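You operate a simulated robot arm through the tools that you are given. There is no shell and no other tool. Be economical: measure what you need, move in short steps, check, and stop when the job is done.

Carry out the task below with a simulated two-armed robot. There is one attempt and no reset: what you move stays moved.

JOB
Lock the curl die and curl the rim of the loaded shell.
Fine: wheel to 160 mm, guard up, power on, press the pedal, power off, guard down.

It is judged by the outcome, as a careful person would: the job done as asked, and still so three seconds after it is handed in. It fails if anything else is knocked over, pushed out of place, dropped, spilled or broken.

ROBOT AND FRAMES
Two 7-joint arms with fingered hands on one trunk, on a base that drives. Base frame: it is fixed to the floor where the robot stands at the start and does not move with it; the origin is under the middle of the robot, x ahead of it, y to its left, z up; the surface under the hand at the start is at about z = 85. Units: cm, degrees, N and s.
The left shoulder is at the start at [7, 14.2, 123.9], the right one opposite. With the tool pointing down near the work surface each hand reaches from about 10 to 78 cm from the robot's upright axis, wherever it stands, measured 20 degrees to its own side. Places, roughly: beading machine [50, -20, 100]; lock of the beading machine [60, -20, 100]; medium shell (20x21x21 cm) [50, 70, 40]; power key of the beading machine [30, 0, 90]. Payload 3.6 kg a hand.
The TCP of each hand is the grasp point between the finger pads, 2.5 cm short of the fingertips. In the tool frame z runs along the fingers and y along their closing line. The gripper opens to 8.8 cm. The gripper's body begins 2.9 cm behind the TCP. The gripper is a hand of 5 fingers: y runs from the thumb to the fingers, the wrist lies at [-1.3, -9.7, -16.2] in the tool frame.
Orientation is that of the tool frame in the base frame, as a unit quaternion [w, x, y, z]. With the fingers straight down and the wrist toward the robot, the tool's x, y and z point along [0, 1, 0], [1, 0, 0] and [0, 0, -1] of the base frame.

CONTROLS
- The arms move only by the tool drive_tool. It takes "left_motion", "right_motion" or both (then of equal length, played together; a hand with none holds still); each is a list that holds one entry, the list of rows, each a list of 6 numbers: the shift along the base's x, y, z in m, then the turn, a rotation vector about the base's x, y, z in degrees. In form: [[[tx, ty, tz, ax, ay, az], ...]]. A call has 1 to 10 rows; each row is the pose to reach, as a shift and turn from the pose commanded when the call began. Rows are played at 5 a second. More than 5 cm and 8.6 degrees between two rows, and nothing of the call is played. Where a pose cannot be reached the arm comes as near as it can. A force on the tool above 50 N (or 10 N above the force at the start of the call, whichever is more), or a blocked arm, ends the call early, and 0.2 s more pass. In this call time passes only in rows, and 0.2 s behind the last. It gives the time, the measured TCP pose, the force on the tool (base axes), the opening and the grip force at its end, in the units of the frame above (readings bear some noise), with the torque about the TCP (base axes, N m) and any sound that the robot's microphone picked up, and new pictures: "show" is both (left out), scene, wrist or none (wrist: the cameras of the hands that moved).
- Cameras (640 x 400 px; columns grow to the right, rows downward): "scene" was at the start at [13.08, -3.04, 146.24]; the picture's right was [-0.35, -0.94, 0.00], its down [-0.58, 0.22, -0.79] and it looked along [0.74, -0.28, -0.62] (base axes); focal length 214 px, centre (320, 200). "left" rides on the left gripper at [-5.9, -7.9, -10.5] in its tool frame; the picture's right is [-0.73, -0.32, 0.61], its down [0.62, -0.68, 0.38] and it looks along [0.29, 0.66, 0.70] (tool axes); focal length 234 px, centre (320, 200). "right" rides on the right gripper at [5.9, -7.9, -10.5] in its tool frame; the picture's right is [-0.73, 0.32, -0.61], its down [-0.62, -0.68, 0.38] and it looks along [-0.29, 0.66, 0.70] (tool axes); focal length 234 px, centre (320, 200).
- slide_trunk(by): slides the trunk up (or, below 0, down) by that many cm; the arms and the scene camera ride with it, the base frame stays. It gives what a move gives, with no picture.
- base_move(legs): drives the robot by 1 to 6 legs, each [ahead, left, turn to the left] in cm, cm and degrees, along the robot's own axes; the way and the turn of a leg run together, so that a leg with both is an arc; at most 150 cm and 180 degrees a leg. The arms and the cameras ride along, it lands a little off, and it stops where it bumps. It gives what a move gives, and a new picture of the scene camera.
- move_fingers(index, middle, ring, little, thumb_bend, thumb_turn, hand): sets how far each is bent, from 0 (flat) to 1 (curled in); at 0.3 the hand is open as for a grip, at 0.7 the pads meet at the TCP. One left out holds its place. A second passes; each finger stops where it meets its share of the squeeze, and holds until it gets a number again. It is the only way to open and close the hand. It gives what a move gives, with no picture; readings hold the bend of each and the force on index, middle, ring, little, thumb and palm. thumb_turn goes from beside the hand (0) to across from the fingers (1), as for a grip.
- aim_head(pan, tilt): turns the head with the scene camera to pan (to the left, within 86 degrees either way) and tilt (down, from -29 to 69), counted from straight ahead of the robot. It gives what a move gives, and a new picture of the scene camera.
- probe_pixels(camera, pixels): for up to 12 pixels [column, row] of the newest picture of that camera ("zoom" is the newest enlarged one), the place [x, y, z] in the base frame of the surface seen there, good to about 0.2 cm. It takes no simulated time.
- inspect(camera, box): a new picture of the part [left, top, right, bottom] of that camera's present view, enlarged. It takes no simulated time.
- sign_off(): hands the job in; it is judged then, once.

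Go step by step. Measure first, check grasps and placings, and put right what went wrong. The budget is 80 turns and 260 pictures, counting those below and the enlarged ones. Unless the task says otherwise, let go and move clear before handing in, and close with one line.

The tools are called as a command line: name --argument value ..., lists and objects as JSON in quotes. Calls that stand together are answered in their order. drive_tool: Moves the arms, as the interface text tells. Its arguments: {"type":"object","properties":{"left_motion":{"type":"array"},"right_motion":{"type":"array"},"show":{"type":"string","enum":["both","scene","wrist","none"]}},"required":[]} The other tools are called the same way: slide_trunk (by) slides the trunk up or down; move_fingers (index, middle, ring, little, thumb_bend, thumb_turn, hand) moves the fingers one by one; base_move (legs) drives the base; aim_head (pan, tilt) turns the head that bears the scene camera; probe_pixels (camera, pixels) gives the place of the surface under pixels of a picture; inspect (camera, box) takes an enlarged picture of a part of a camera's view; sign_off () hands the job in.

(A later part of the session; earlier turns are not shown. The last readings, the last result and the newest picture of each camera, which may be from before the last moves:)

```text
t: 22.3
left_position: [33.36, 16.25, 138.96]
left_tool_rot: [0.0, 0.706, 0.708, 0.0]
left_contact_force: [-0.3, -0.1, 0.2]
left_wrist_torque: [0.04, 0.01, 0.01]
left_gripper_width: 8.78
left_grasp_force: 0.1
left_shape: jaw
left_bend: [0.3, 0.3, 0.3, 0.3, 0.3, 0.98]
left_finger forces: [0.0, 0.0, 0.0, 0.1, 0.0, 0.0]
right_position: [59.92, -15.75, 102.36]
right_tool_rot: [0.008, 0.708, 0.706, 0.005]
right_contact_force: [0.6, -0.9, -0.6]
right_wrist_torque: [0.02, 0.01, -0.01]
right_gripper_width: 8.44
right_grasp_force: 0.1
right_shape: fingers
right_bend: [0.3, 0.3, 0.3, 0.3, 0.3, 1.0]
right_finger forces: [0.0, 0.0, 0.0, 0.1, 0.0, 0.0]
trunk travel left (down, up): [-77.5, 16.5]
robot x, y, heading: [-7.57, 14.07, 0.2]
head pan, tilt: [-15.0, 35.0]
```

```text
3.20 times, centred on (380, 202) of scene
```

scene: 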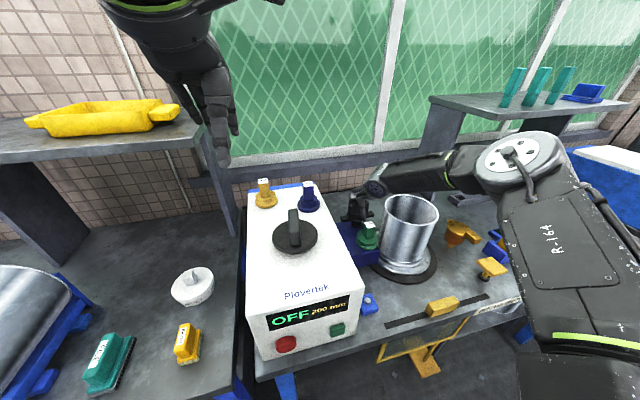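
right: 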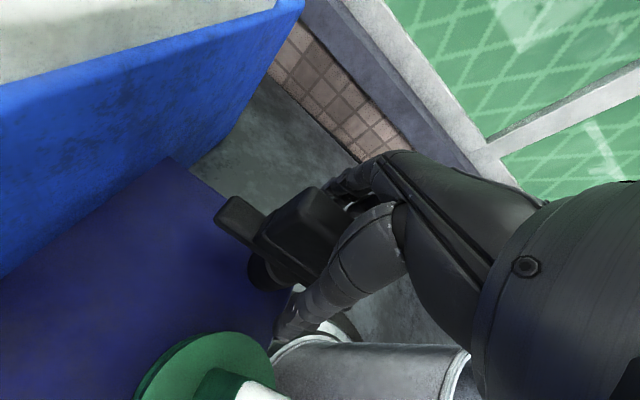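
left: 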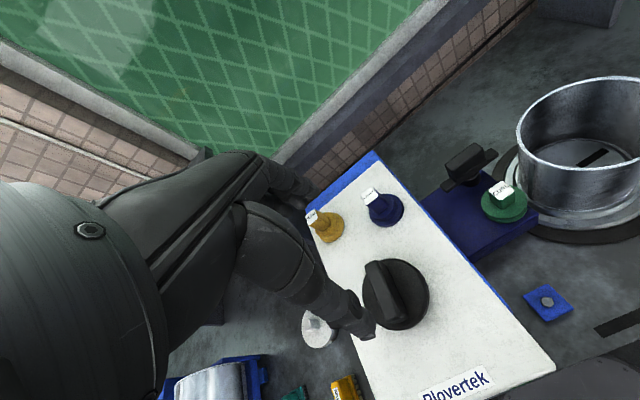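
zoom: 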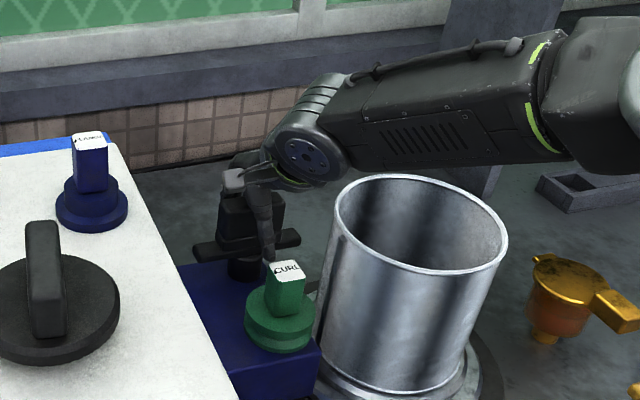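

In place over the grip. Closing and turning clockwise in steps.

move_fingers --hand "right" --index 0.7 --middle 0.7 --ring 0.7 --little 0.7 --thumb_bend 0.7

drive_tool --right_motion '[[[0, 0, 0, 0, 0, -6], [0, -0.001, 0, 0, 0, -12], [0, -0.002, 0, 0, 0, -18], [0, -0.003, 0, 0, 0, -24], [0, -0.003, 0, 0, 0, -30], [0, -0.003, 0, 0, 0, -36]]]'

inspect --camera "scene" --box '[280, 140, 480, 265]'

```text
t: 23.3
left_position: [33.69, 16.02, 138.96]
left_tool_rot: [0.0, 0.705, 0.709, -0.001]
left_contact_force: [-0.2, 0.0, -0.8]
left_wrist_torque: [0.02, -0.03, 0.0]
left_gripper_width: 8.81
left_grasp_force: 0.2
left_shape: jaw
left_bend: [0.3, 0.3, 0.3, 0.3, 0.3, 0.98]
left_finger forces: [0.1, 0.1, 0.1, 0.1, 0.0, 0.1]
right_position: [60.05, -15.93, 102.32]
right_tool_rot: [0.007, 0.707, 0.707, 0.006]
right_contact_force: [10.4, -4.8, 4.2]
right_wrist_torque: [-0.06, -0.23, 0.08]
right_gripper_width: 1.99
right_grasp_force: 12.3
right_shape: fingers
right_bend: [0.61, 0.64, 0.65, 0.68, 0.62, 1.0]
right_finger forces: [7.1, 5.9, 3.8, 2.0, 6.7, 0.0]
trunk travel left (down, up): [-77.5, 16.5]
robot x, y, heading: [-7.82, 14.08, 0.1]
head pan, tilt: [-15.0, 35.0]
```

```text
t: 24.7
left_position: [33.92, 16.07, 138.93]
left_tool_rot: [-0.001, 0.706, 0.708, -0.001]
left_contact_force: [0.2, -0.1, 0.2]
left_wrist_torque: [-0.05, 0.0, -0.03]
left_gripper_width: 8.77
left_grasp_force: 0.1
left_shape: jaw
left_bend: [0.3, 0.3, 0.3, 0.3, 0.3, 0.98]
left_finger forces: [0.0, 0.0, 0.0, 0.0, 0.0, 0.0]
right_position: [58.16, -17.04, 103.1]
right_tool_rot: [0.009, 0.892, 0.451, 0.002]
right_contact_force: [11.0, 0.1, -5.3]
right_wrist_torque: [0.0, -0.16, -0.07]
right_gripper_width: 2.18
right_grasp_force: 9.8
right_shape: fingers
right_bend: [0.55, 0.64, 0.68, 0.7, 0.64, 0.97]
right_finger forces: [7.3, 3.7, 1.0, 0.1, 7.5, 0.0]
right hand out of reach, approached as far as the arm can: row 3, 4, 5, 6
trunk travel left (down, up): [-77.5, 16.5]
robot x, y, heading: [-7.4, 14.05, 0.2]
head pan, tilt: [-15.0, 35.0]
```

scene: 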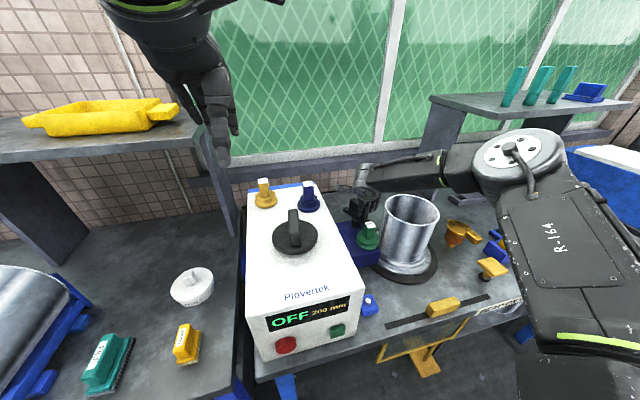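
right: 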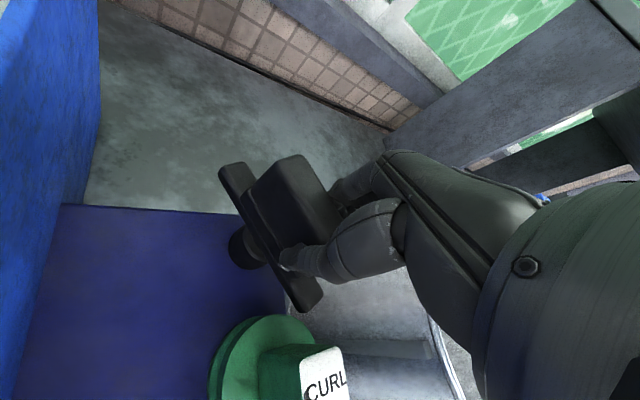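

```text
3.20 times, centred on (380, 202) of scene
```

zoom: 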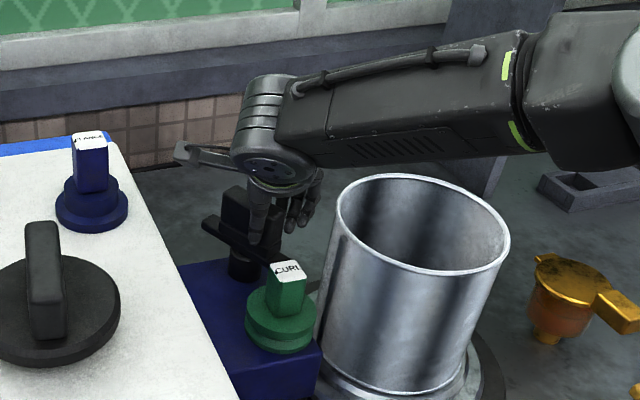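

The knob followed to about −36°, but the right wrist is at its limit. The left arm naturally yaws clockwise, so I'll release, park the right hand, return the base, raise the trunk, and finish with the left.

move_fingers --hand "right" --index 0.3 --middle 0.3 --ring 0.3 --little 0.3 --thumb_bend 0.3

drive_tool --right_motion '[[[0, 0, 0.03, 0, 0, 0], [0, 0, 0.07, 0, 0, 0], [0, 0, 0.11, 0, 0, 6], [0, 0, 0.15, 0, 0, 12], [-0.02, 0, 0.19, 0, 0, 18], [-0.05, -0.02, 0.22, 0, 0, 24], [-0.08, -0.05, 0.22, 0, 0, 30], [-0.11, -0.08, 0.23, 0, 0, 36], [-0.14, -0.11, 0.24, 0, 0, 36], [-0.17, -0.14, 0.25, 0, 0, 36]]]' --show "scene"

```text
t: 25.7
left_position: [33.28, 16.12, 139.11]
left_tool_rot: [0.001, 0.706, 0.708, 0.0]
left_contact_force: [0.0, -1.0, -0.6]
left_wrist_torque: [-0.01, 0.0, 0.0]
left_gripper_width: 8.76
left_grasp_force: 0.0
left_shape: jaw
left_bend: [0.3, 0.3, 0.3, 0.3, 0.3, 0.98]
left_finger forces: [0.0, 0.1, 0.0, 0.0, 0.0, 0.1]
right_position: [57.86, -16.97, 103.55]
right_tool_rot: [0.01, 0.891, 0.453, 0.004]
right_contact_force: [-1.0, 0.1, 0.1]
right_wrist_torque: [0.04, 0.04, -0.04]
right_gripper_width: 8.42
right_grasp_force: 0.0
right_shape: fingers
right_bend: [0.3, 0.3, 0.3, 0.3, 0.3, 1.0]
right_finger forces: [0.1, 0.0, 0.0, 0.0, 0.0, 0.1]
trunk travel left (down, up): [-77.5, 16.5]
robot x, y, heading: [-7.47, 14.23, 0.1]
head pan, tilt: [-15.0, 35.0]
```

```text
t: 27.9
left_position: [33.09, 15.96, 139.26]
left_tool_rot: [0.0, 0.706, 0.708, 0.001]
left_contact_force: [0.6, 1.2, 0.2]
left_wrist_torque: [-0.02, 0.01, 0.02]
left_gripper_width: 8.79
left_grasp_force: 0.1
left_shape: jaw
left_bend: [0.3, 0.3, 0.3, 0.3, 0.3, 0.98]
left_finger forces: [0.1, 0.0, 0.0, 0.1, 0.1, 0.2]
right_position: [40.83, -31.12, 128.37]
right_tool_rot: [0.008, 0.707, 0.707, 0.007]
right_contact_force: [-0.3, -0.4, 0.1]
right_wrist_torque: [0.01, 0.0, 0.02]
right_gripper_width: 8.46
right_grasp_force: 0.0
right_shape: fingers
right_bend: [0.3, 0.3, 0.3, 0.3, 0.3, 1.0]
right_finger forces: [0.0, 0.1, 0.1, 0.0, 0.0, 0.0]
trunk travel left (down, up): [-77.5, 16.5]
robot x, y, heading: [-7.78, 14.13, 0.2]
head pan, tilt: [-15.0, 35.0]
```

scene: 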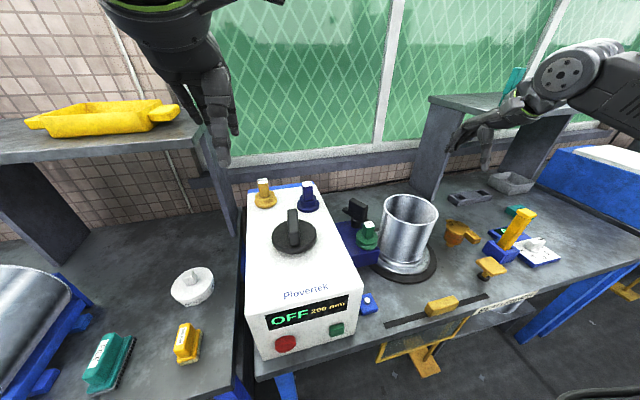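

Now base ahead 6, right 12, then trunk up.

base_move --legs '[[0, -12, 0], [6, 0, 0]]'

slide_trunk --by 14

inspect --camera "scene" --box '[250, 160, 450, 285]'

```text
t: 29.7
left_position: [38.51, 4.22, 139.35]
left_tool_rot: [0.003, 0.705, 0.709, 0.002]
left_contact_force: [-0.2, 0.0, -0.2]
left_wrist_torque: [0.02, -0.05, -0.02]
left_gripper_width: 8.76
left_grasp_force: 0.0
left_shape: jaw
left_bend: [0.3, 0.3, 0.3, 0.3, 0.3, 0.98]
left_finger forces: [0.1, 0.1, 0.0, 0.0, 0.0, 0.0]
right_position: [46.33, -42.88, 128.8]
right_tool_rot: [0.011, 0.707, 0.707, 0.007]
right_contact_force: [-0.6, 0.2, 0.6]
right_wrist_torque: [0.0, -0.03, 0.0]
right_gripper_width: 8.44
right_grasp_force: 0.1
right_shape: fingers
right_bend: [0.3, 0.3, 0.3, 0.3, 0.3, 1.0]
right_finger forces: [0.0, 0.0, 0.0, 0.0, 0.0, 0.1]
trunk travel left (down, up): [-77.5, 16.5]
robot x, y, heading: [-1.34, 1.88, 0.2]
head pan, tilt: [-15.0, 35.0]
```

scene: 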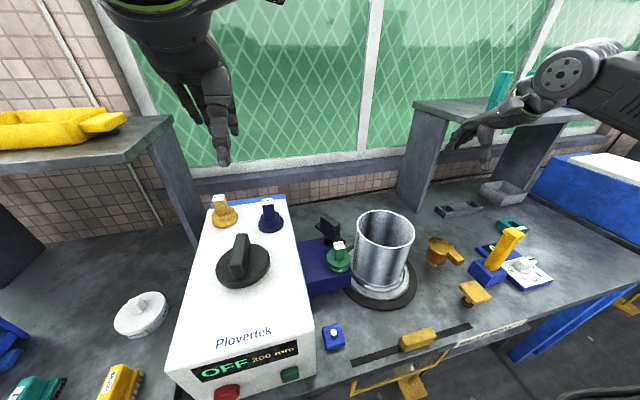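

```text
t: 31.4
left_position: [39.37, 4.07, 153.07]
left_tool_rot: [0.0, 0.706, 0.709, 0.001]
left_contact_force: [0.3, 0.0, 0.3]
left_wrist_torque: [-0.02, 0.01, 0.0]
left_gripper_width: 8.75
left_grasp_force: 0.1
left_shape: jaw
left_bend: [0.3, 0.3, 0.3, 0.3, 0.3, 0.98]
left_finger forces: [0.0, 0.0, 0.1, 0.0, 0.0, 0.0]
right_position: [47.13, -43.04, 142.3]
right_tool_rot: [0.008, 0.707, 0.707, 0.005]
right_contact_force: [-0.5, -0.1, -0.9]
right_wrist_torque: [-0.03, 0.03, 0.05]
right_gripper_width: 8.41
right_grasp_force: 0.0
right_shape: fingers
right_bend: [0.3, 0.3, 0.3, 0.3, 0.3, 1.0]
right_finger forces: [0.0, 0.0, 0.1, 0.1, 0.0, 0.1]
trunk travel left (down, up): [-91.5, 2.5]
robot x, y, heading: [-1.28, 1.78, 0.3]
head pan, tilt: [-15.0, 35.0]
```

```text
3.20 times, centred on (350, 222) of scene
```

zoom: 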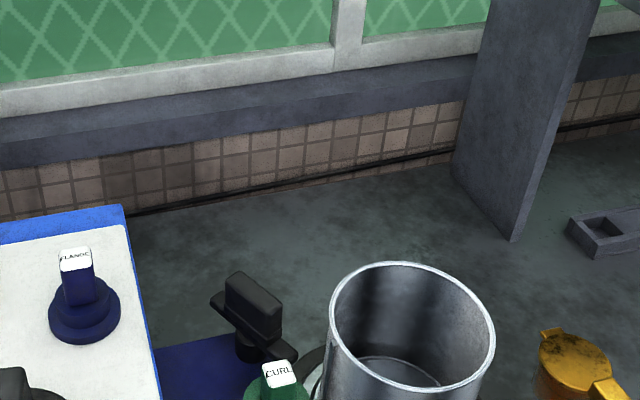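

The bar now runs diagonally from zoom (213,300) to (293,352). Probing its angle.

probe_pixels --camera "zoom" --pixels '[[215, 302], [291, 354], [232, 278], [276, 306], [228, 285], [270, 320], [400, 262], [90, 250]]'

```text
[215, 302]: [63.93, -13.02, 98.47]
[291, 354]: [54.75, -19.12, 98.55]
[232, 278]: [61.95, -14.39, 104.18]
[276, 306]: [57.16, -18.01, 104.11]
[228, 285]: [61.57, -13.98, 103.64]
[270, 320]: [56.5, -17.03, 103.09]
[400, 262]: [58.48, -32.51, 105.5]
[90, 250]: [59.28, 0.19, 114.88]
```

Bar is at −56° already, 34° left if 90° is the end. Bringing the left hand over it with yaw −56.

drive_tool --left_motion '[[[0.025, -0.025, -0.015, 0, 0, -7], [0.05, -0.05, -0.03, 0, 0, -14], [0.075, -0.075, -0.045, 0, 0, -21], [0.1, -0.1, -0.06, 0, 0, -28], [0.125, -0.125, -0.075, 0, 0, -35], [0.15, -0.15, -0.09, 0, 0, -42], [0.175, -0.175, -0.11, 0, 0, -49], [0.2, -0.202, -0.14, 0, 0, -56], [0.2, -0.202, -0.18, 0, 0, -56], [0.2, -0.202, -0.22, 0, 0, -56]]]'

```text
t: 33.6
left_position: [59.45, -16.09, 131.02]
left_tool_rot: [0.001, 0.956, 0.295, 0.0]
left_contact_force: [-0.5, 0.1, -0.6]
left_wrist_torque: [-0.06, -0.04, 0.01]
left_gripper_width: 8.78
left_grasp_force: 0.1
left_shape: jaw
left_bend: [0.3, 0.3, 0.3, 0.3, 0.3, 0.98]
left_finger forces: [0.0, 0.0, 0.0, 0.0, 0.0, 0.0]
left hand out of reach, approached as far as the arm can: row 8
right_position: [47.17, -42.99, 142.34]
right_tool_rot: [0.009, 0.707, 0.707, 0.005]
right_contact_force: [0.1, 0.2, 0.5]
right_wrist_torque: [-0.03, 0.0, 0.01]
right_gripper_width: 8.43
right_grasp_force: 0.1
right_shape: fingers
right_bend: [0.3, 0.3, 0.3, 0.3, 0.3, 1.0]
right_finger forces: [0.0, 0.2, 0.1, 0.1, 0.0, 0.0]
trunk travel left (down, up): [-91.5, 2.5]
robot x, y, heading: [-1.42, 1.97, 0.3]
head pan, tilt: [-15.0, 35.0]
```

scene: 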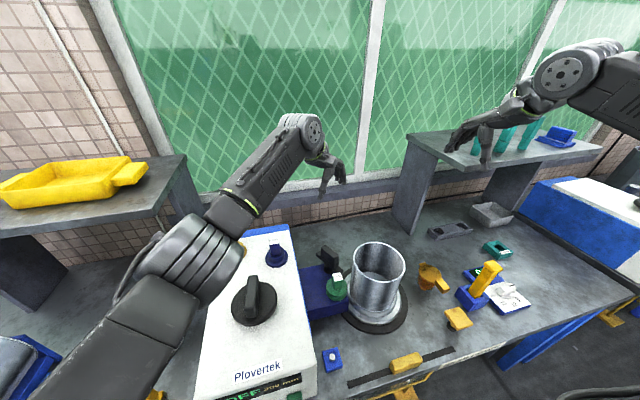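
left: 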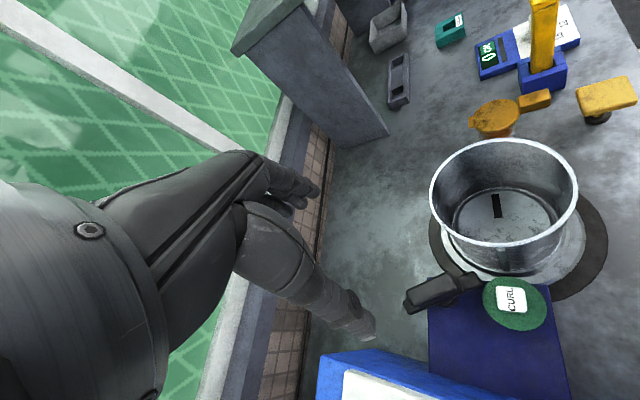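

The hand is above the knob with the right yaw. Descending part way, watching the elbow over the machine.

drive_tool --left_motion '[[[0, 0, -0.04, 0, 0, 0], [0, 0, -0.08, 0, 0, 0], [0, 0, -0.12, 0, 0, 0], [0, 0, -0.16, 0, 0, 0]]]'

probe_pixels --camera "scene" --pixels '[[185, 255], [240, 215], [215, 290], [270, 160], [300, 130], [130, 320]]'

```text
t: 34.6
left_position: [59.5, -16.06, 115.14]
left_tool_rot: [0.0, 0.955, 0.296, 0.001]
left_contact_force: [-0.2, -0.3, 0.0]
left_wrist_torque: [0.02, 0.01, 0.0]
left_gripper_width: 8.76
left_grasp_force: 0.1
left_shape: jaw
left_bend: [0.3, 0.3, 0.3, 0.3, 0.3, 0.98]
left_finger forces: [0.0, 0.1, 0.0, 0.0, 0.0, 0.0]
right_position: [47.06, -43.08, 142.42]
right_tool_rot: [0.009, 0.707, 0.707, 0.005]
right_contact_force: [-0.2, 0.2, -0.4]
right_wrist_torque: [0.01, 0.01, 0.02]
right_gripper_width: 8.41
right_grasp_force: 0.1
right_shape: fingers
right_bend: [0.3, 0.3, 0.3, 0.3, 0.3, 1.0]
right_finger forces: [0.0, 0.0, 0.0, 0.0, 0.0, 0.0]
trunk travel left (down, up): [-91.5, 2.5]
robot x, y, heading: [-1.47, 2.01, 0.3]
head pan, tilt: [-15.0, 35.0]
```

scene: 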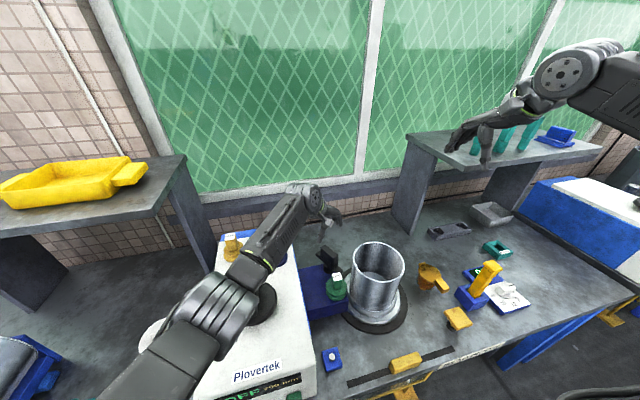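
left: 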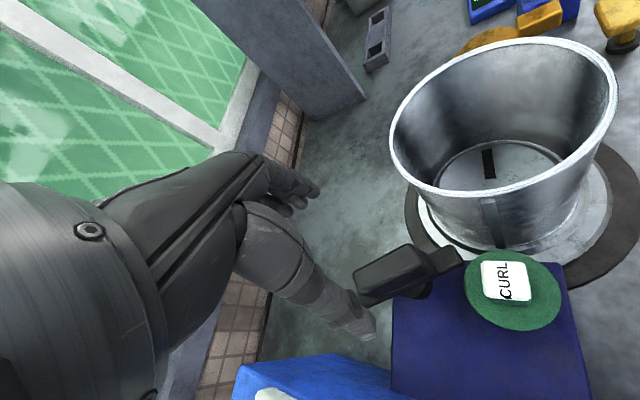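

```text
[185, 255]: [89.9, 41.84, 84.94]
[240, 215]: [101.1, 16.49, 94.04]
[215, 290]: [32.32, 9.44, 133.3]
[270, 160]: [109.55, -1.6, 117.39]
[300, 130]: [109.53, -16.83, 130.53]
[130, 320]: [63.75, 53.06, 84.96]
```

Checking forearm and elbow heights before the rest of the descent.

probe_pixels --camera "scene" --pixels '[[220, 300], [255, 255], [280, 220], [300, 195], [185, 345], [240, 320], [264, 300], [235, 245]]'

inspect --camera "scene" --box '[140, 170, 380, 320]'

```text
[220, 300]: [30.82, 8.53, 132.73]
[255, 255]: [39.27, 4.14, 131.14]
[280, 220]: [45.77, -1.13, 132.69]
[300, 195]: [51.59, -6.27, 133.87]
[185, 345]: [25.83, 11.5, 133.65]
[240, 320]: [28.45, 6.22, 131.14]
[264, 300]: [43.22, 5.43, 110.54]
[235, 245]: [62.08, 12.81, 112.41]
```

```text
2.67 times, centred on (260, 245) of scene
```

zoom: 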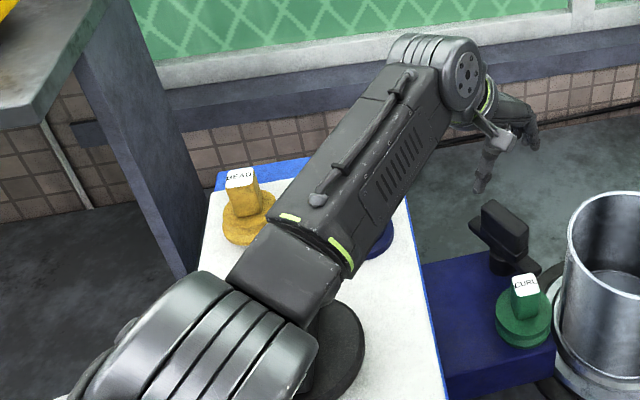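

Forearm underside is about z 122 now, wheel grip top 114.7; margin should just hold. I'll raise the trunk 2 cm and descend in two stages.

slide_trunk --by 2.4

drive_tool --left_motion '[[[0, 0, -0.03, 0, 0, 0], [0, 0, -0.06, 0, 0, 0], [0, 0, -0.09, 0, 0, 0]]]' --show "wrist"

inspect --camera "scene" --box '[140, 170, 380, 320]'

probe_pixels --camera "zoom" --pixels '[[220, 340], [300, 260], [370, 140], [320, 220], [420, 70], [290, 330], [340, 240]]'

```text
t: 35.3
left_position: [59.38, -16.1, 117.59]
left_tool_rot: [0.001, 0.955, 0.295, 0.0]
left_contact_force: [0.4, 0.3, -0.1]
left_wrist_torque: [-0.03, 0.0, 0.02]
left_gripper_width: 8.75
left_grasp_force: 0.0
left_shape: jaw
left_bend: [0.3, 0.3, 0.3, 0.3, 0.3, 0.98]
left_finger forces: [0.0, 0.1, 0.0, 0.1, 0.0, 0.0]
right_position: [47.12, -43.11, 144.8]
right_tool_rot: [0.009, 0.707, 0.707, 0.006]
right_contact_force: [0.6, -0.6, 0.7]
right_wrist_torque: [0.05, 0.0, -0.01]
right_gripper_width: 8.46
right_grasp_force: 0.0
right_shape: fingers
right_bend: [0.3, 0.3, 0.3, 0.3, 0.3, 1.0]
right_finger forces: [0.1, 0.0, 0.1, 0.0, 0.1, 0.0]
trunk travel left (down, up): [-93.9, 0.1]
robot x, y, heading: [-1.65, 1.95, 0.2]
head pan, tilt: [-15.0, 35.0]
```

```text
t: 36.1
left_position: [59.58, -16.1, 109.66]
left_tool_rot: [0.001, 0.955, 0.296, 0.001]
left_contact_force: [-0.2, 0.0, 0.4]
left_wrist_torque: [0.02, 0.0, -0.02]
left_gripper_width: 8.78
left_grasp_force: 0.0
left_shape: jaw
left_bend: [0.3, 0.3, 0.3, 0.3, 0.3, 0.98]
left_finger forces: [0.0, 0.0, 0.1, 0.0, 0.1, 0.0]
left hand out of reach, approached as far as the arm can: row 3
right_position: [47.06, -43.17, 144.8]
right_tool_rot: [0.008, 0.708, 0.707, 0.005]
right_contact_force: [-0.9, -0.7, 0.3]
right_wrist_torque: [-0.01, -0.01, 0.0]
right_gripper_width: 8.44
right_grasp_force: 0.0
right_shape: fingers
right_bend: [0.3, 0.3, 0.3, 0.3, 0.3, 1.0]
right_finger forces: [0.0, 0.0, 0.1, 0.1, 0.0, 0.1]
trunk travel left (down, up): [-93.9, 0.1]
robot x, y, heading: [-1.57, 2.06, 0.5]
head pan, tilt: [-15.0, 35.0]
```

left: 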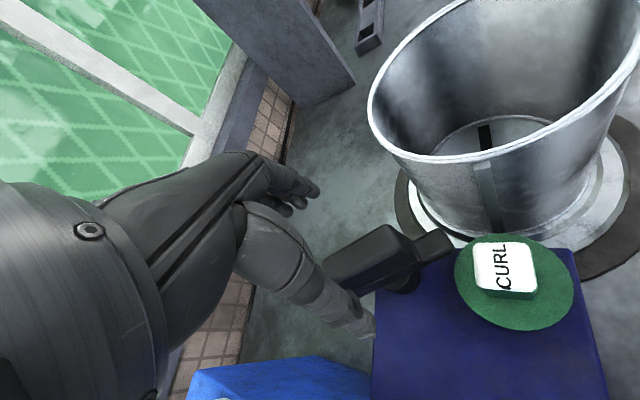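

```text
2.67 times, centred on (260, 245) of scene
```

zoom: 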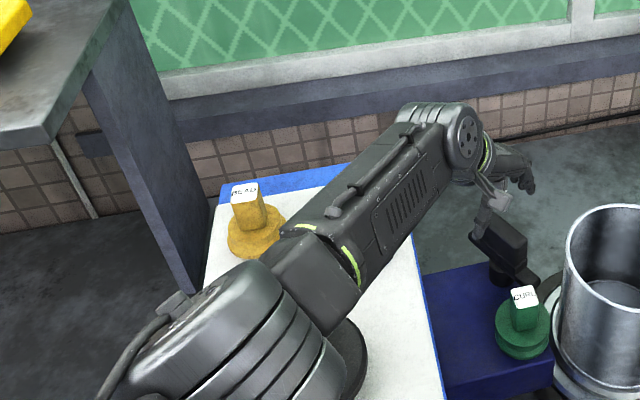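

```text
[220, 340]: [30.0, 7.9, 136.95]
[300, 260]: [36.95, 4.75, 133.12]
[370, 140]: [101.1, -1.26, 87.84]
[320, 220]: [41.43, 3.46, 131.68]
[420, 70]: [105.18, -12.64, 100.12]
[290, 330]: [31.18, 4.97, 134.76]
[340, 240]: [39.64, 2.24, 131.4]
```

The elbow rose as the hand sank (top z 137), so clearance is good and the hand lines up with the grip (expected ≈(367,260)). I'll lower everything 7 cm with the trunk.

slide_trunk --by -6.8

inspect --camera "scene" --box '[140, 120, 380, 270]'

inspect --camera "left" --box '[160, 100, 480, 300]'

```text
t: 37.1
left_position: [59.55, -15.99, 102.99]
left_tool_rot: [0.001, 0.955, 0.296, 0.0]
left_contact_force: [0.3, 0.4, 0.4]
left_wrist_torque: [0.02, 0.01, -0.05]
left_gripper_width: 8.79
left_grasp_force: 0.1
left_shape: jaw
left_bend: [0.3, 0.3, 0.3, 0.3, 0.3, 0.98]
left_finger forces: [0.1, 0.0, 0.0, 0.0, 0.0, 0.0]
right_position: [47.02, -43.03, 137.98]
right_tool_rot: [0.009, 0.707, 0.707, 0.007]
right_contact_force: [-0.2, 0.5, 0.1]
right_wrist_torque: [0.01, -0.03, 0.0]
right_gripper_width: 8.4
right_grasp_force: 0.0
right_shape: fingers
right_bend: [0.3, 0.3, 0.3, 0.3, 0.3, 1.0]
right_finger forces: [0.0, 0.1, 0.0, 0.0, 0.0, 0.1]
trunk travel left (down, up): [-87.1, 6.9]
robot x, y, heading: [-1.71, 1.87, 0.5]
head pan, tilt: [-15.0, 35.0]
```

```text
2.67 times, centred on (260, 195) of scene
```

zoom: 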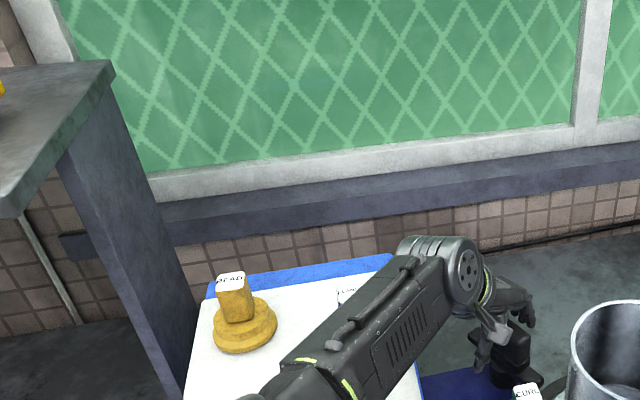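

```text
2.00 times, centred on (320, 200) of left
```

zoom: 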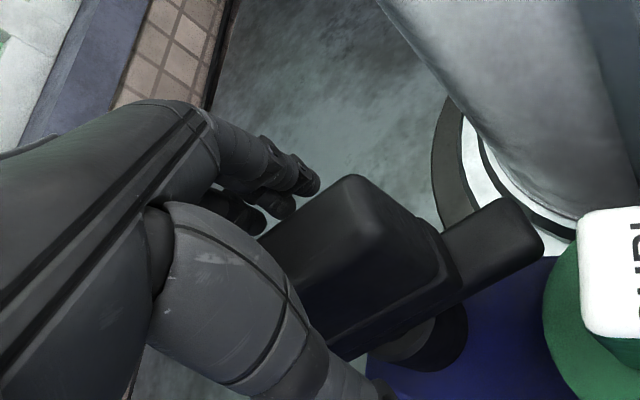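

The hand straddles the grip. Closing and turning clockwise the rest.

move_fingers --hand "left" --index 0.7 --middle 0.7 --ring 0.7 --little 0.7 --thumb_bend 0.7

drive_tool --left_motion '[[[0, 0, 0, 0, 0, -6], [0, 0, 0, 0, 0, -12], [0, 0, 0, 0, 0, -18], [0, 0, 0, 0, 0, -24], [0, 0, 0, 0, 0, -30], [0, 0, 0, 0, 0, -36]]]'

inspect --camera "scene" --box '[220, 160, 420, 285]'

```text
t: 38.1
left_position: [59.91, -16.19, 102.79]
left_tool_rot: [0.0, 0.955, 0.296, 0.0]
left_contact_force: [16.8, -7.4, 6.9]
left_wrist_torque: [-0.22, -0.29, 0.0]
left_gripper_width: 1.91
left_grasp_force: 13.9
left_shape: fingers
left_bend: [0.59, 0.63, 0.64, 0.68, 0.64, 0.96]
left_finger forces: [8.9, 7.1, 4.5, 2.8, 5.2, 0.0]
right_position: [47.45, -43.27, 137.84]
right_tool_rot: [0.006, 0.708, 0.707, 0.006]
right_contact_force: [0.5, -0.1, -0.3]
right_wrist_torque: [0.0, -0.06, -0.03]
right_gripper_width: 8.43
right_grasp_force: 0.1
right_shape: fingers
right_bend: [0.3, 0.3, 0.3, 0.3, 0.3, 1.0]
right_finger forces: [0.0, 0.0, 0.1, 0.0, 0.0, 0.1]
trunk travel left (down, up): [-87.1, 6.9]
robot x, y, heading: [-1.23, 1.83, 0.3]
head pan, tilt: [-15.0, 35.0]
```

```text
t: 39.1
left_position: [58.33, -16.53, 105.28]
left_tool_rot: [0.002, 0.991, 0.134, 0.002]
left_contact_force: [21.1, -9.5, 0.6]
left_wrist_torque: [-0.15, -0.6, -0.18]
left_gripper_width: 1.96
left_grasp_force: 15.6
left_shape: fingers
left_bend: [0.59, 0.62, 0.61, 0.66, 0.63, 0.99]
left_finger forces: [6.3, 5.6, 5.3, 9.0, 5.3, 0.0]
left hand out of reach, approached as far as the arm can: row 1, 2, 3, 4
right_position: [47.6, -43.69, 137.66]
right_tool_rot: [0.006, 0.707, 0.707, 0.006]
right_contact_force: [-0.8, 0.2, 0.1]
right_wrist_torque: [0.02, -0.02, -0.02]
right_gripper_width: 8.44
right_grasp_force: 0.1
right_shape: fingers
right_bend: [0.3, 0.3, 0.3, 0.3, 0.3, 1.0]
right_finger forces: [0.0, 0.0, 0.1, 0.1, 0.0, 0.0]
trunk travel left (down, up): [-87.1, 6.9]
robot x, y, heading: [-1.21, 1.72, 0.3]
head pan, tilt: [-15.0, 35.0]
stopped in row 4 (left hand): the force on the tool passed its limit at 60 N (the readings are from after the stop); the commanded pose is now the measured one
```

scene: 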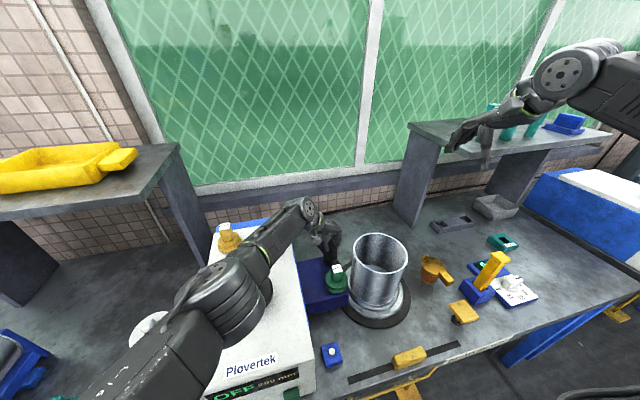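
left: 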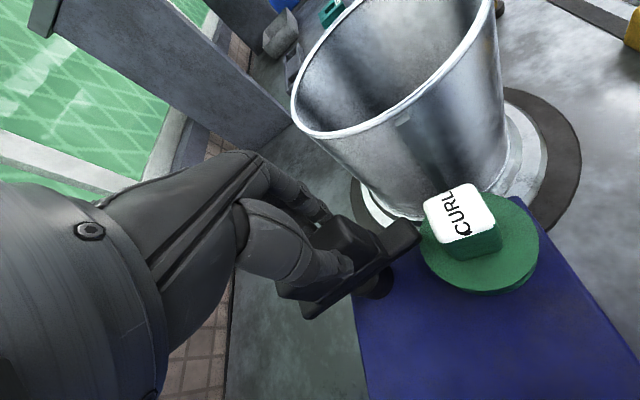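

```text
3.20 times, centred on (320, 222) of scene
```

zoom: 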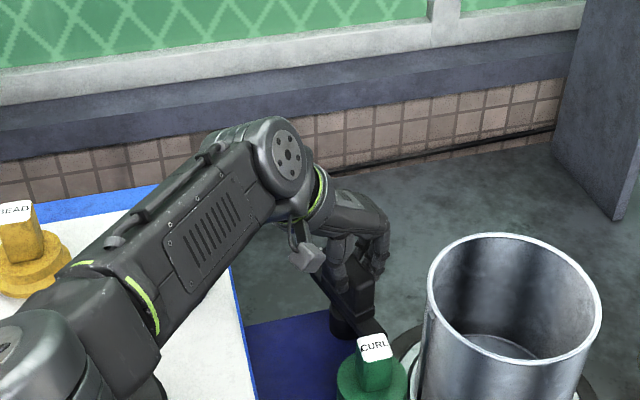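

Turned to about −75°, then the arm hit its reach limit (hand pulled up). I'll release, lift, and measure the bar.

move_fingers --hand "left" --index 0.3 --middle 0.3 --ring 0.3 --little 0.3 --thumb_bend 0.3

drive_tool --left_motion '[[[0, 0, 0.04, 0, 0, 0], [-0.01, 0.01, 0.08, 0, 0, 0], [-0.02, 0.02, 0.12, 0, 0, 0]]]' --show "wrist"

inspect --camera "scene" --box '[250, 190, 410, 290]'

```text
t: 40.1
left_position: [57.88, -15.96, 105.6]
left_tool_rot: [0.004, 0.991, 0.135, 0.003]
left_contact_force: [0.7, 0.2, -0.9]
left_wrist_torque: [0.05, 0.01, 0.03]
left_gripper_width: 8.44
left_grasp_force: 0.0
left_shape: fingers
left_bend: [0.3, 0.3, 0.3, 0.3, 0.3, 0.98]
left_finger forces: [0.0, 0.0, 0.0, 0.0, 0.0, 0.0]
right_position: [47.05, -42.97, 138.02]
right_tool_rot: [0.008, 0.707, 0.707, 0.006]
right_contact_force: [-1.3, 0.3, 0.0]
right_wrist_torque: [-0.03, 0.01, 0.01]
right_gripper_width: 8.42
right_grasp_force: 0.0
right_shape: fingers
right_bend: [0.3, 0.3, 0.3, 0.3, 0.3, 1.0]
right_finger forces: [0.0, 0.0, 0.0, 0.0, 0.0, 0.1]
trunk travel left (down, up): [-87.1, 6.9]
robot x, y, heading: [-1.49, 1.72, 0.5]
head pan, tilt: [-15.0, 35.0]
```

```text
t: 40.9
left_position: [55.61, -14.01, 117.91]
left_tool_rot: [0.003, 0.991, 0.135, 0.002]
left_contact_force: [0.1, 0.5, 0.7]
left_wrist_torque: [-0.02, 0.0, -0.03]
left_gripper_width: 8.46
left_grasp_force: 0.0
left_shape: fingers
left_bend: [0.3, 0.3, 0.3, 0.3, 0.3, 0.98]
left_finger forces: [0.0, 0.0, 0.1, 0.0, 0.0, 0.0]
right_position: [47.01, -43.01, 138.07]
right_tool_rot: [0.008, 0.707, 0.707, 0.006]
right_contact_force: [0.2, 0.5, -1.2]
right_wrist_torque: [-0.02, -0.03, -0.02]
right_gripper_width: 8.44
right_grasp_force: 0.0
right_shape: fingers
right_bend: [0.3, 0.3, 0.3, 0.3, 0.3, 1.0]
right_finger forces: [0.0, 0.0, 0.0, 0.0, 0.0, 0.0]
trunk travel left (down, up): [-87.1, 6.9]
robot x, y, heading: [-1.37, 2.17, 0.2]
head pan, tilt: [-15.0, 35.0]
```

left: 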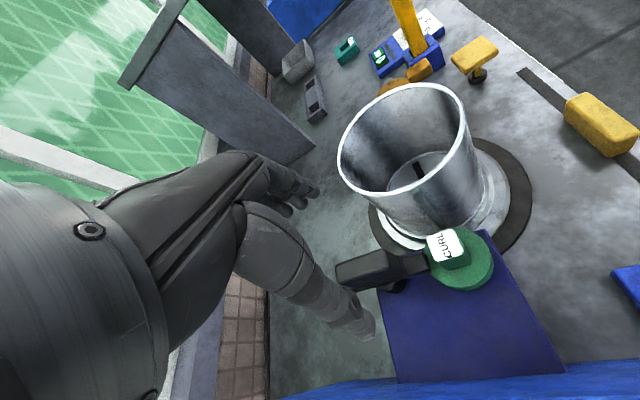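

```text
4.00 times, centred on (330, 240) of scene
```

zoom: 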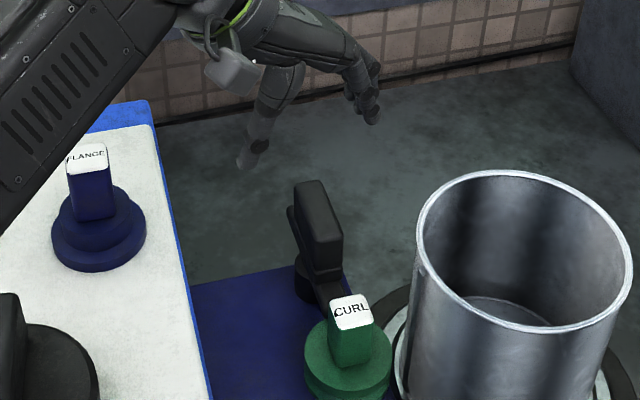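

probe_pixels --camera "zoom" --pixels '[[308, 186], [328, 236], [298, 215], [316, 270], [332, 290], [290, 210], [340, 310]]'

probe_pixels --camera "left" --pixels '[[345, 270], [386, 252], [395, 268], [424, 260], [360, 278], [342, 265]]'

```text
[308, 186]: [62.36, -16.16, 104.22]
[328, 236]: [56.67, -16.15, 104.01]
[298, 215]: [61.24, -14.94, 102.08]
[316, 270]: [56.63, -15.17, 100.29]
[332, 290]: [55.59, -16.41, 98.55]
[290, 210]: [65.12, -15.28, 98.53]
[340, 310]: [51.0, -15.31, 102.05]
```

```text
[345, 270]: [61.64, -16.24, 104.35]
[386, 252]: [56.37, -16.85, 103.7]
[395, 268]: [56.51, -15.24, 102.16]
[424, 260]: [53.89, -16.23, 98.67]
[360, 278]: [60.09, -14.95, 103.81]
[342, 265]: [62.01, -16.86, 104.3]
```

The grip now runs along x (faces at y≈−14.95…−15.2 over 4.6 cm): about 89° from its start, so the lock is across. Next the wheel: bring the left hand over it, yaw about −95.

drive_tool --left_motion '[[[0, 0, 0.04, 0, 0, 0], [0, 0, 0.08, 0, 0, 0], [-0.02, 0.03, 0.11, 0, 0, -2], [-0.04, 0.06, 0.12, 0, 0, -4], [-0.06, 0.09, 0.13, 0, 0, -6], [-0.08, 0.12, 0.13, 0, 0, -9], [-0.1, 0.15, 0.13, 0, 0, -12], [-0.11, 0.18, 0.12, 0, 0, -15], [-0.115, 0.21, 0.12, 0, 0, -18], [-0.119, 0.214, 0.1, 0, 0, -20]]]'

inspect --camera "scene" --box '[160, 200, 400, 350]'

```text
t: 43.1
left_position: [44.06, 7.33, 127.74]
left_tool_rot: [0.005, 0.999, -0.041, 0.001]
left_contact_force: [-0.4, -0.3, 0.3]
left_wrist_torque: [-0.01, 0.02, -0.03]
left_gripper_width: 8.46
left_grasp_force: 0.1
left_shape: fingers
left_bend: [0.3, 0.3, 0.3, 0.3, 0.3, 0.98]
left_finger forces: [0.0, 0.0, 0.0, 0.0, 0.1, 0.0]
right_position: [47.13, -43.03, 138.02]
right_tool_rot: [0.008, 0.707, 0.707, 0.005]
right_contact_force: [0.2, 0.2, -0.1]
right_wrist_torque: [0.0, 0.0, -0.03]
right_gripper_width: 8.44
right_grasp_force: 0.0
right_shape: fingers
right_bend: [0.3, 0.3, 0.3, 0.3, 0.3, 1.0]
right_finger forces: [0.0, 0.0, 0.1, 0.0, 0.0, 0.1]
trunk travel left (down, up): [-87.1, 6.9]
robot x, y, heading: [-1.29, 1.62, 0.3]
head pan, tilt: [-15.0, 35.0]
```

scene: 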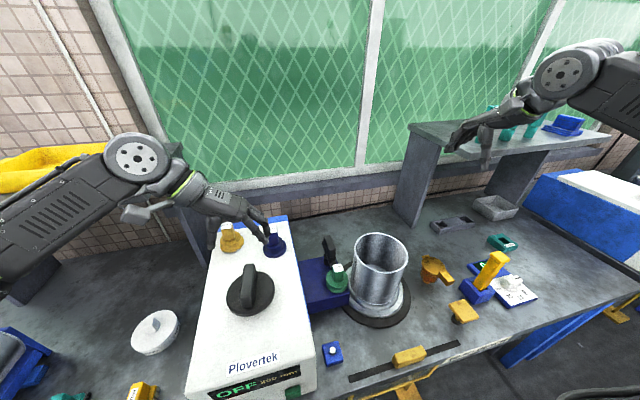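
left: 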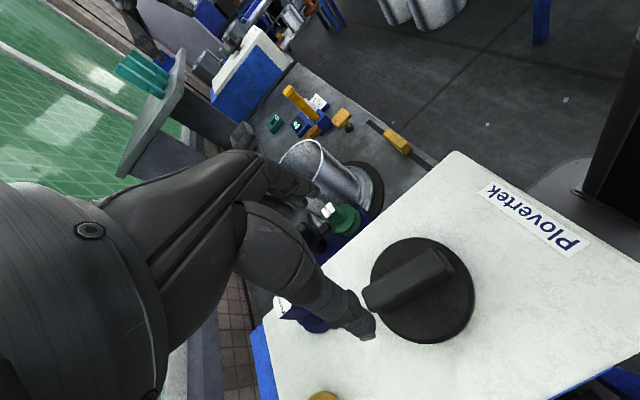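

```text
2.67 times, centred on (280, 275) of scene
```

zoom: 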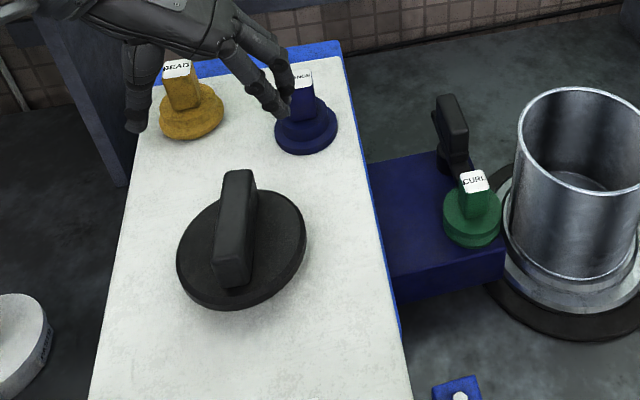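

Hand is above the wheel with no contact. Probing the wheel's grip from both cameras.

probe_pixels --camera "zoom" --pixels '[[237, 174], [228, 240], [250, 240], [180, 260], [303, 235], [232, 305], [240, 282], [262, 192]]'

probe_pixels --camera "left" --pixels '[[366, 290], [440, 255], [400, 272], [455, 270], [375, 308], [380, 250], [470, 290]]'

probe_pixels --camera "scene" --pixels '[[60, 165], [135, 155], [20, 200], [90, 150], [85, 145], [30, 160]]'

```text
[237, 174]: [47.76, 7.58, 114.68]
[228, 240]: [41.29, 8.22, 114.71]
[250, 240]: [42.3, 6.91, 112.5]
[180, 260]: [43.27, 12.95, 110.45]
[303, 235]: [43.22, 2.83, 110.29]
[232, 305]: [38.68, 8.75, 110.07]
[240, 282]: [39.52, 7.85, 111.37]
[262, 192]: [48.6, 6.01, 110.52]
```

```text
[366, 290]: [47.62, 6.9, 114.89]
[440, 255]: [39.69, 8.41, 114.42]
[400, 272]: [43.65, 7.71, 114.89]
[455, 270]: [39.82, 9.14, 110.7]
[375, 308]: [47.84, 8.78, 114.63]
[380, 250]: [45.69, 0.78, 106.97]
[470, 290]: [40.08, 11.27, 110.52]
```

```text
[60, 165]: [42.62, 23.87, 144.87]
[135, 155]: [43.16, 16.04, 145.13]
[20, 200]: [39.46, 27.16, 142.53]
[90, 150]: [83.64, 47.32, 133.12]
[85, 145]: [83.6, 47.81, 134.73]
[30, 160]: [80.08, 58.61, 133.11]
```

Wheel centre (43.7,7.8), grip at −6°, disc top 110.5, grip top 114.8. Descending to TCP z≈113.4 and gripping.

drive_tool --left_motion '[[[0, 0.004, -0.04, 0, 0, 0], [-0.002, 0.004, -0.08, 0, 0, 0], [-0.002, 0.004, -0.12, 0, 0, 0], [-0.002, 0.004, -0.142, 0, 0, 0]]]' --show "wrist"

move_fingers --hand "left" --index 0.7 --middle 0.7 --ring 0.7 --little 0.7 --thumb_bend 0.7

inspect --camera "scene" --box '[160, 200, 320, 400]'

```text
t: 44.1
left_position: [43.67, 7.9, 113.04]
left_tool_rot: [0.005, 0.999, -0.04, 0.002]
left_contact_force: [-0.7, -0.1, -0.5]
left_wrist_torque: [0.03, 0.0, -0.02]
left_gripper_width: 8.49
left_grasp_force: 0.0
left_shape: fingers
left_bend: [0.3, 0.3, 0.3, 0.3, 0.3, 0.98]
left_finger forces: [0.1, 0.0, 0.0, 0.0, 0.1, 0.0]
right_position: [47.12, -43.03, 137.97]
right_tool_rot: [0.008, 0.707, 0.707, 0.006]
right_contact_force: [0.0, 0.6, 0.1]
right_wrist_torque: [-0.03, 0.02, 0.0]
right_gripper_width: 8.44
right_grasp_force: 0.1
right_shape: fingers
right_bend: [0.3, 0.3, 0.3, 0.3, 0.3, 1.0]
right_finger forces: [0.0, 0.0, 0.0, 0.1, 0.1, 0.1]
trunk travel left (down, up): [-87.1, 6.9]
robot x, y, heading: [-1.71, 1.48, 0.2]
head pan, tilt: [-15.0, 35.0]
```

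left: 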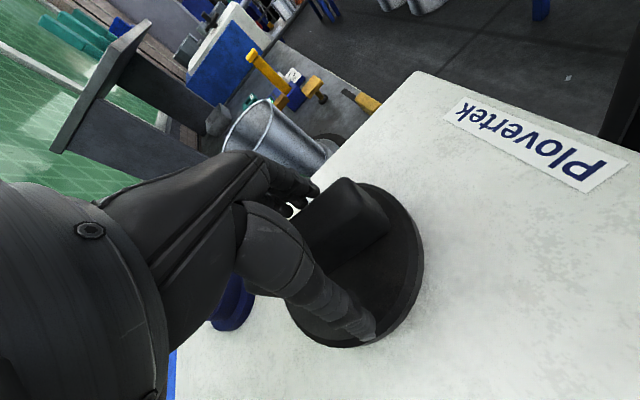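

```text
t: 45.1
left_position: [43.5, 7.6, 113.27]
left_tool_rot: [0.005, 0.999, -0.04, 0.003]
left_contact_force: [4.3, -6.3, 32.6]
left_wrist_torque: [0.02, -0.05, -0.19]
left_gripper_width: 1.95
left_grasp_force: 26.3
left_shape: fingers
left_bend: [0.65, 0.38, 0.65, 0.67, 0.59, 0.98]
left_finger forces: [3.7, 10.7, 3.8, 3.9, 30.0, 0.0]
right_position: [46.93, -43.42, 138.12]
right_tool_rot: [0.009, 0.707, 0.707, 0.007]
right_contact_force: [-0.7, 0.7, 0.6]
right_wrist_torque: [0.0, -0.03, 0.02]
right_gripper_width: 8.43
right_grasp_force: 0.0
right_shape: fingers
right_bend: [0.3, 0.3, 0.3, 0.3, 0.3, 1.0]
right_finger forces: [0.0, 0.0, 0.1, 0.0, 0.1, 0.0]
trunk travel left (down, up): [-87.1, 6.9]
robot x, y, heading: [-1.24, 1.48, 0.0]
head pan, tilt: [-15.0, 35.0]
```

```text
2.00 times, centred on (240, 300) of scene
```

zoom: 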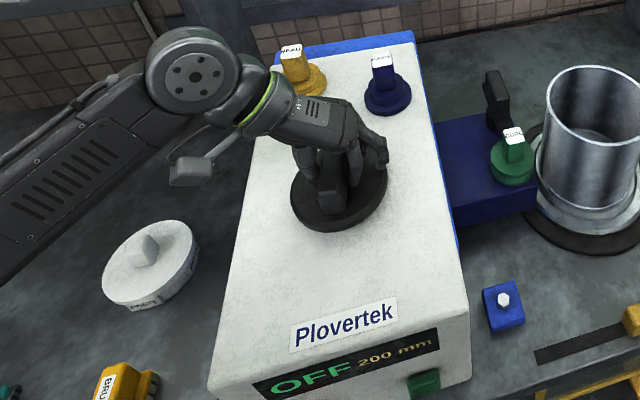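

Gripped, but a fingertip presses on the disc (32 N up). I'll rise 4 mm and turn 12° counter-clockwise as a test.

drive_tool --left_motion '[[[0.001, 0.001, 0.003, 0, 0, 0], [0.001, 0.001, 0.003, 0, 0, 6], [0.001, 0.001, 0.003, 0, 0, 12]]]' --show "none"

inspect --camera "scene" --box '[180, 220, 340, 400]'

```text
t: 45.9
left_position: [43.68, 7.65, 113.43]
left_tool_rot: [0.002, 0.998, 0.065, 0.001]
left_contact_force: [-1.1, -11.0, -0.1]
left_wrist_torque: [-0.42, 0.0, -0.25]
left_gripper_width: 1.91
left_grasp_force: 12.5
left_shape: fingers
left_bend: [0.63, 0.38, 0.64, 0.67, 0.6, 0.97]
left_finger forces: [4.7, 5.6, 4.3, 3.8, 6.6, 0.0]
right_position: [47.11, -43.45, 137.83]
right_tool_rot: [0.007, 0.707, 0.707, 0.007]
right_contact_force: [0.3, -0.4, -0.3]
right_wrist_torque: [-0.03, 0.02, 0.0]
right_gripper_width: 8.44
right_grasp_force: 0.1
right_shape: fingers
right_bend: [0.3, 0.3, 0.3, 0.3, 0.3, 1.0]
right_finger forces: [0.1, 0.0, 0.0, 0.0, 0.0, 0.0]
trunk travel left (down, up): [-87.1, 6.9]
robot x, y, heading: [-1.29, 1.86, 0.3]
head pan, tilt: [-15.0, 35.0]
```

```text
2.22 times, centred on (260, 310) of scene
```

zoom: 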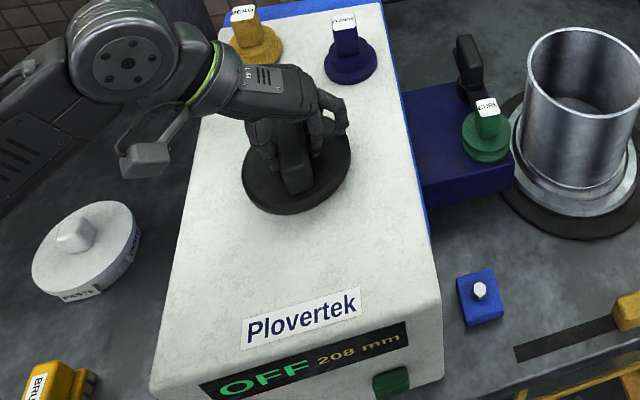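

Counter-clockwise gave 208 mm, so I need about 60–72° clockwise. I'll turn back with the left as far as it goes, then finish with the right hand.

drive_tool --left_motion '[[[0, 0, 0, 0, 0, -6], [0, 0, 0, 0, 0, -12], [0, 0, 0, 0, 0, -18], [0, 0, 0, 0, 0, -24], [0, 0, 0, 0, 0, -30], [0, 0, 0, 0, 0, -36]]]' --show "none"

inspect --camera "scene" --box '[180, 220, 340, 400]'

```text
t: 47.3
left_position: [44.1, 7.87, 113.59]
left_tool_rot: [0.003, 0.969, -0.248, 0.0]
left_contact_force: [0.6, -1.7, -7.1]
left_wrist_torque: [-0.1, -0.08, 0.12]
left_gripper_width: 2.0
left_grasp_force: 8.1
left_shape: fingers
left_bend: [0.59, 0.46, 0.7, 0.7, 0.63, 0.93]
left_finger forces: [8.6, 0.0, 0.2, 0.0, 7.1, 0.0]
right_position: [47.29, -43.11, 137.83]
right_tool_rot: [0.007, 0.708, 0.707, 0.006]
right_contact_force: [-0.4, 0.2, 0.8]
right_wrist_torque: [0.02, -0.01, 0.03]
right_gripper_width: 8.43
right_grasp_force: 0.1
right_shape: fingers
right_bend: [0.3, 0.3, 0.3, 0.3, 0.3, 1.0]
right_finger forces: [0.0, 0.1, 0.0, 0.0, 0.1, 0.1]
trunk travel left (down, up): [-87.1, 6.9]
robot x, y, heading: [-1.87, 2.04, 0.3]
head pan, tilt: [-15.0, 35.0]
```

```text
2.22 times, centred on (260, 310) of scene
```

zoom: 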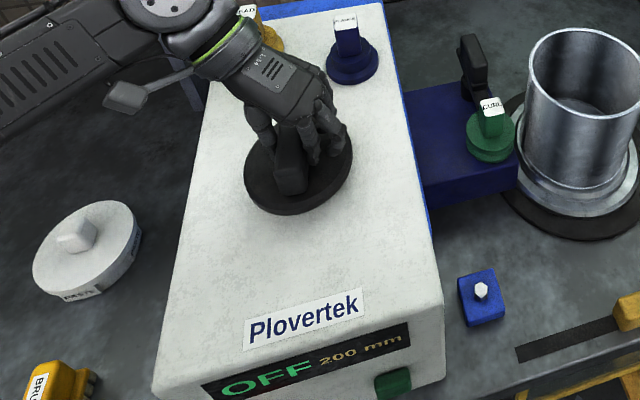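

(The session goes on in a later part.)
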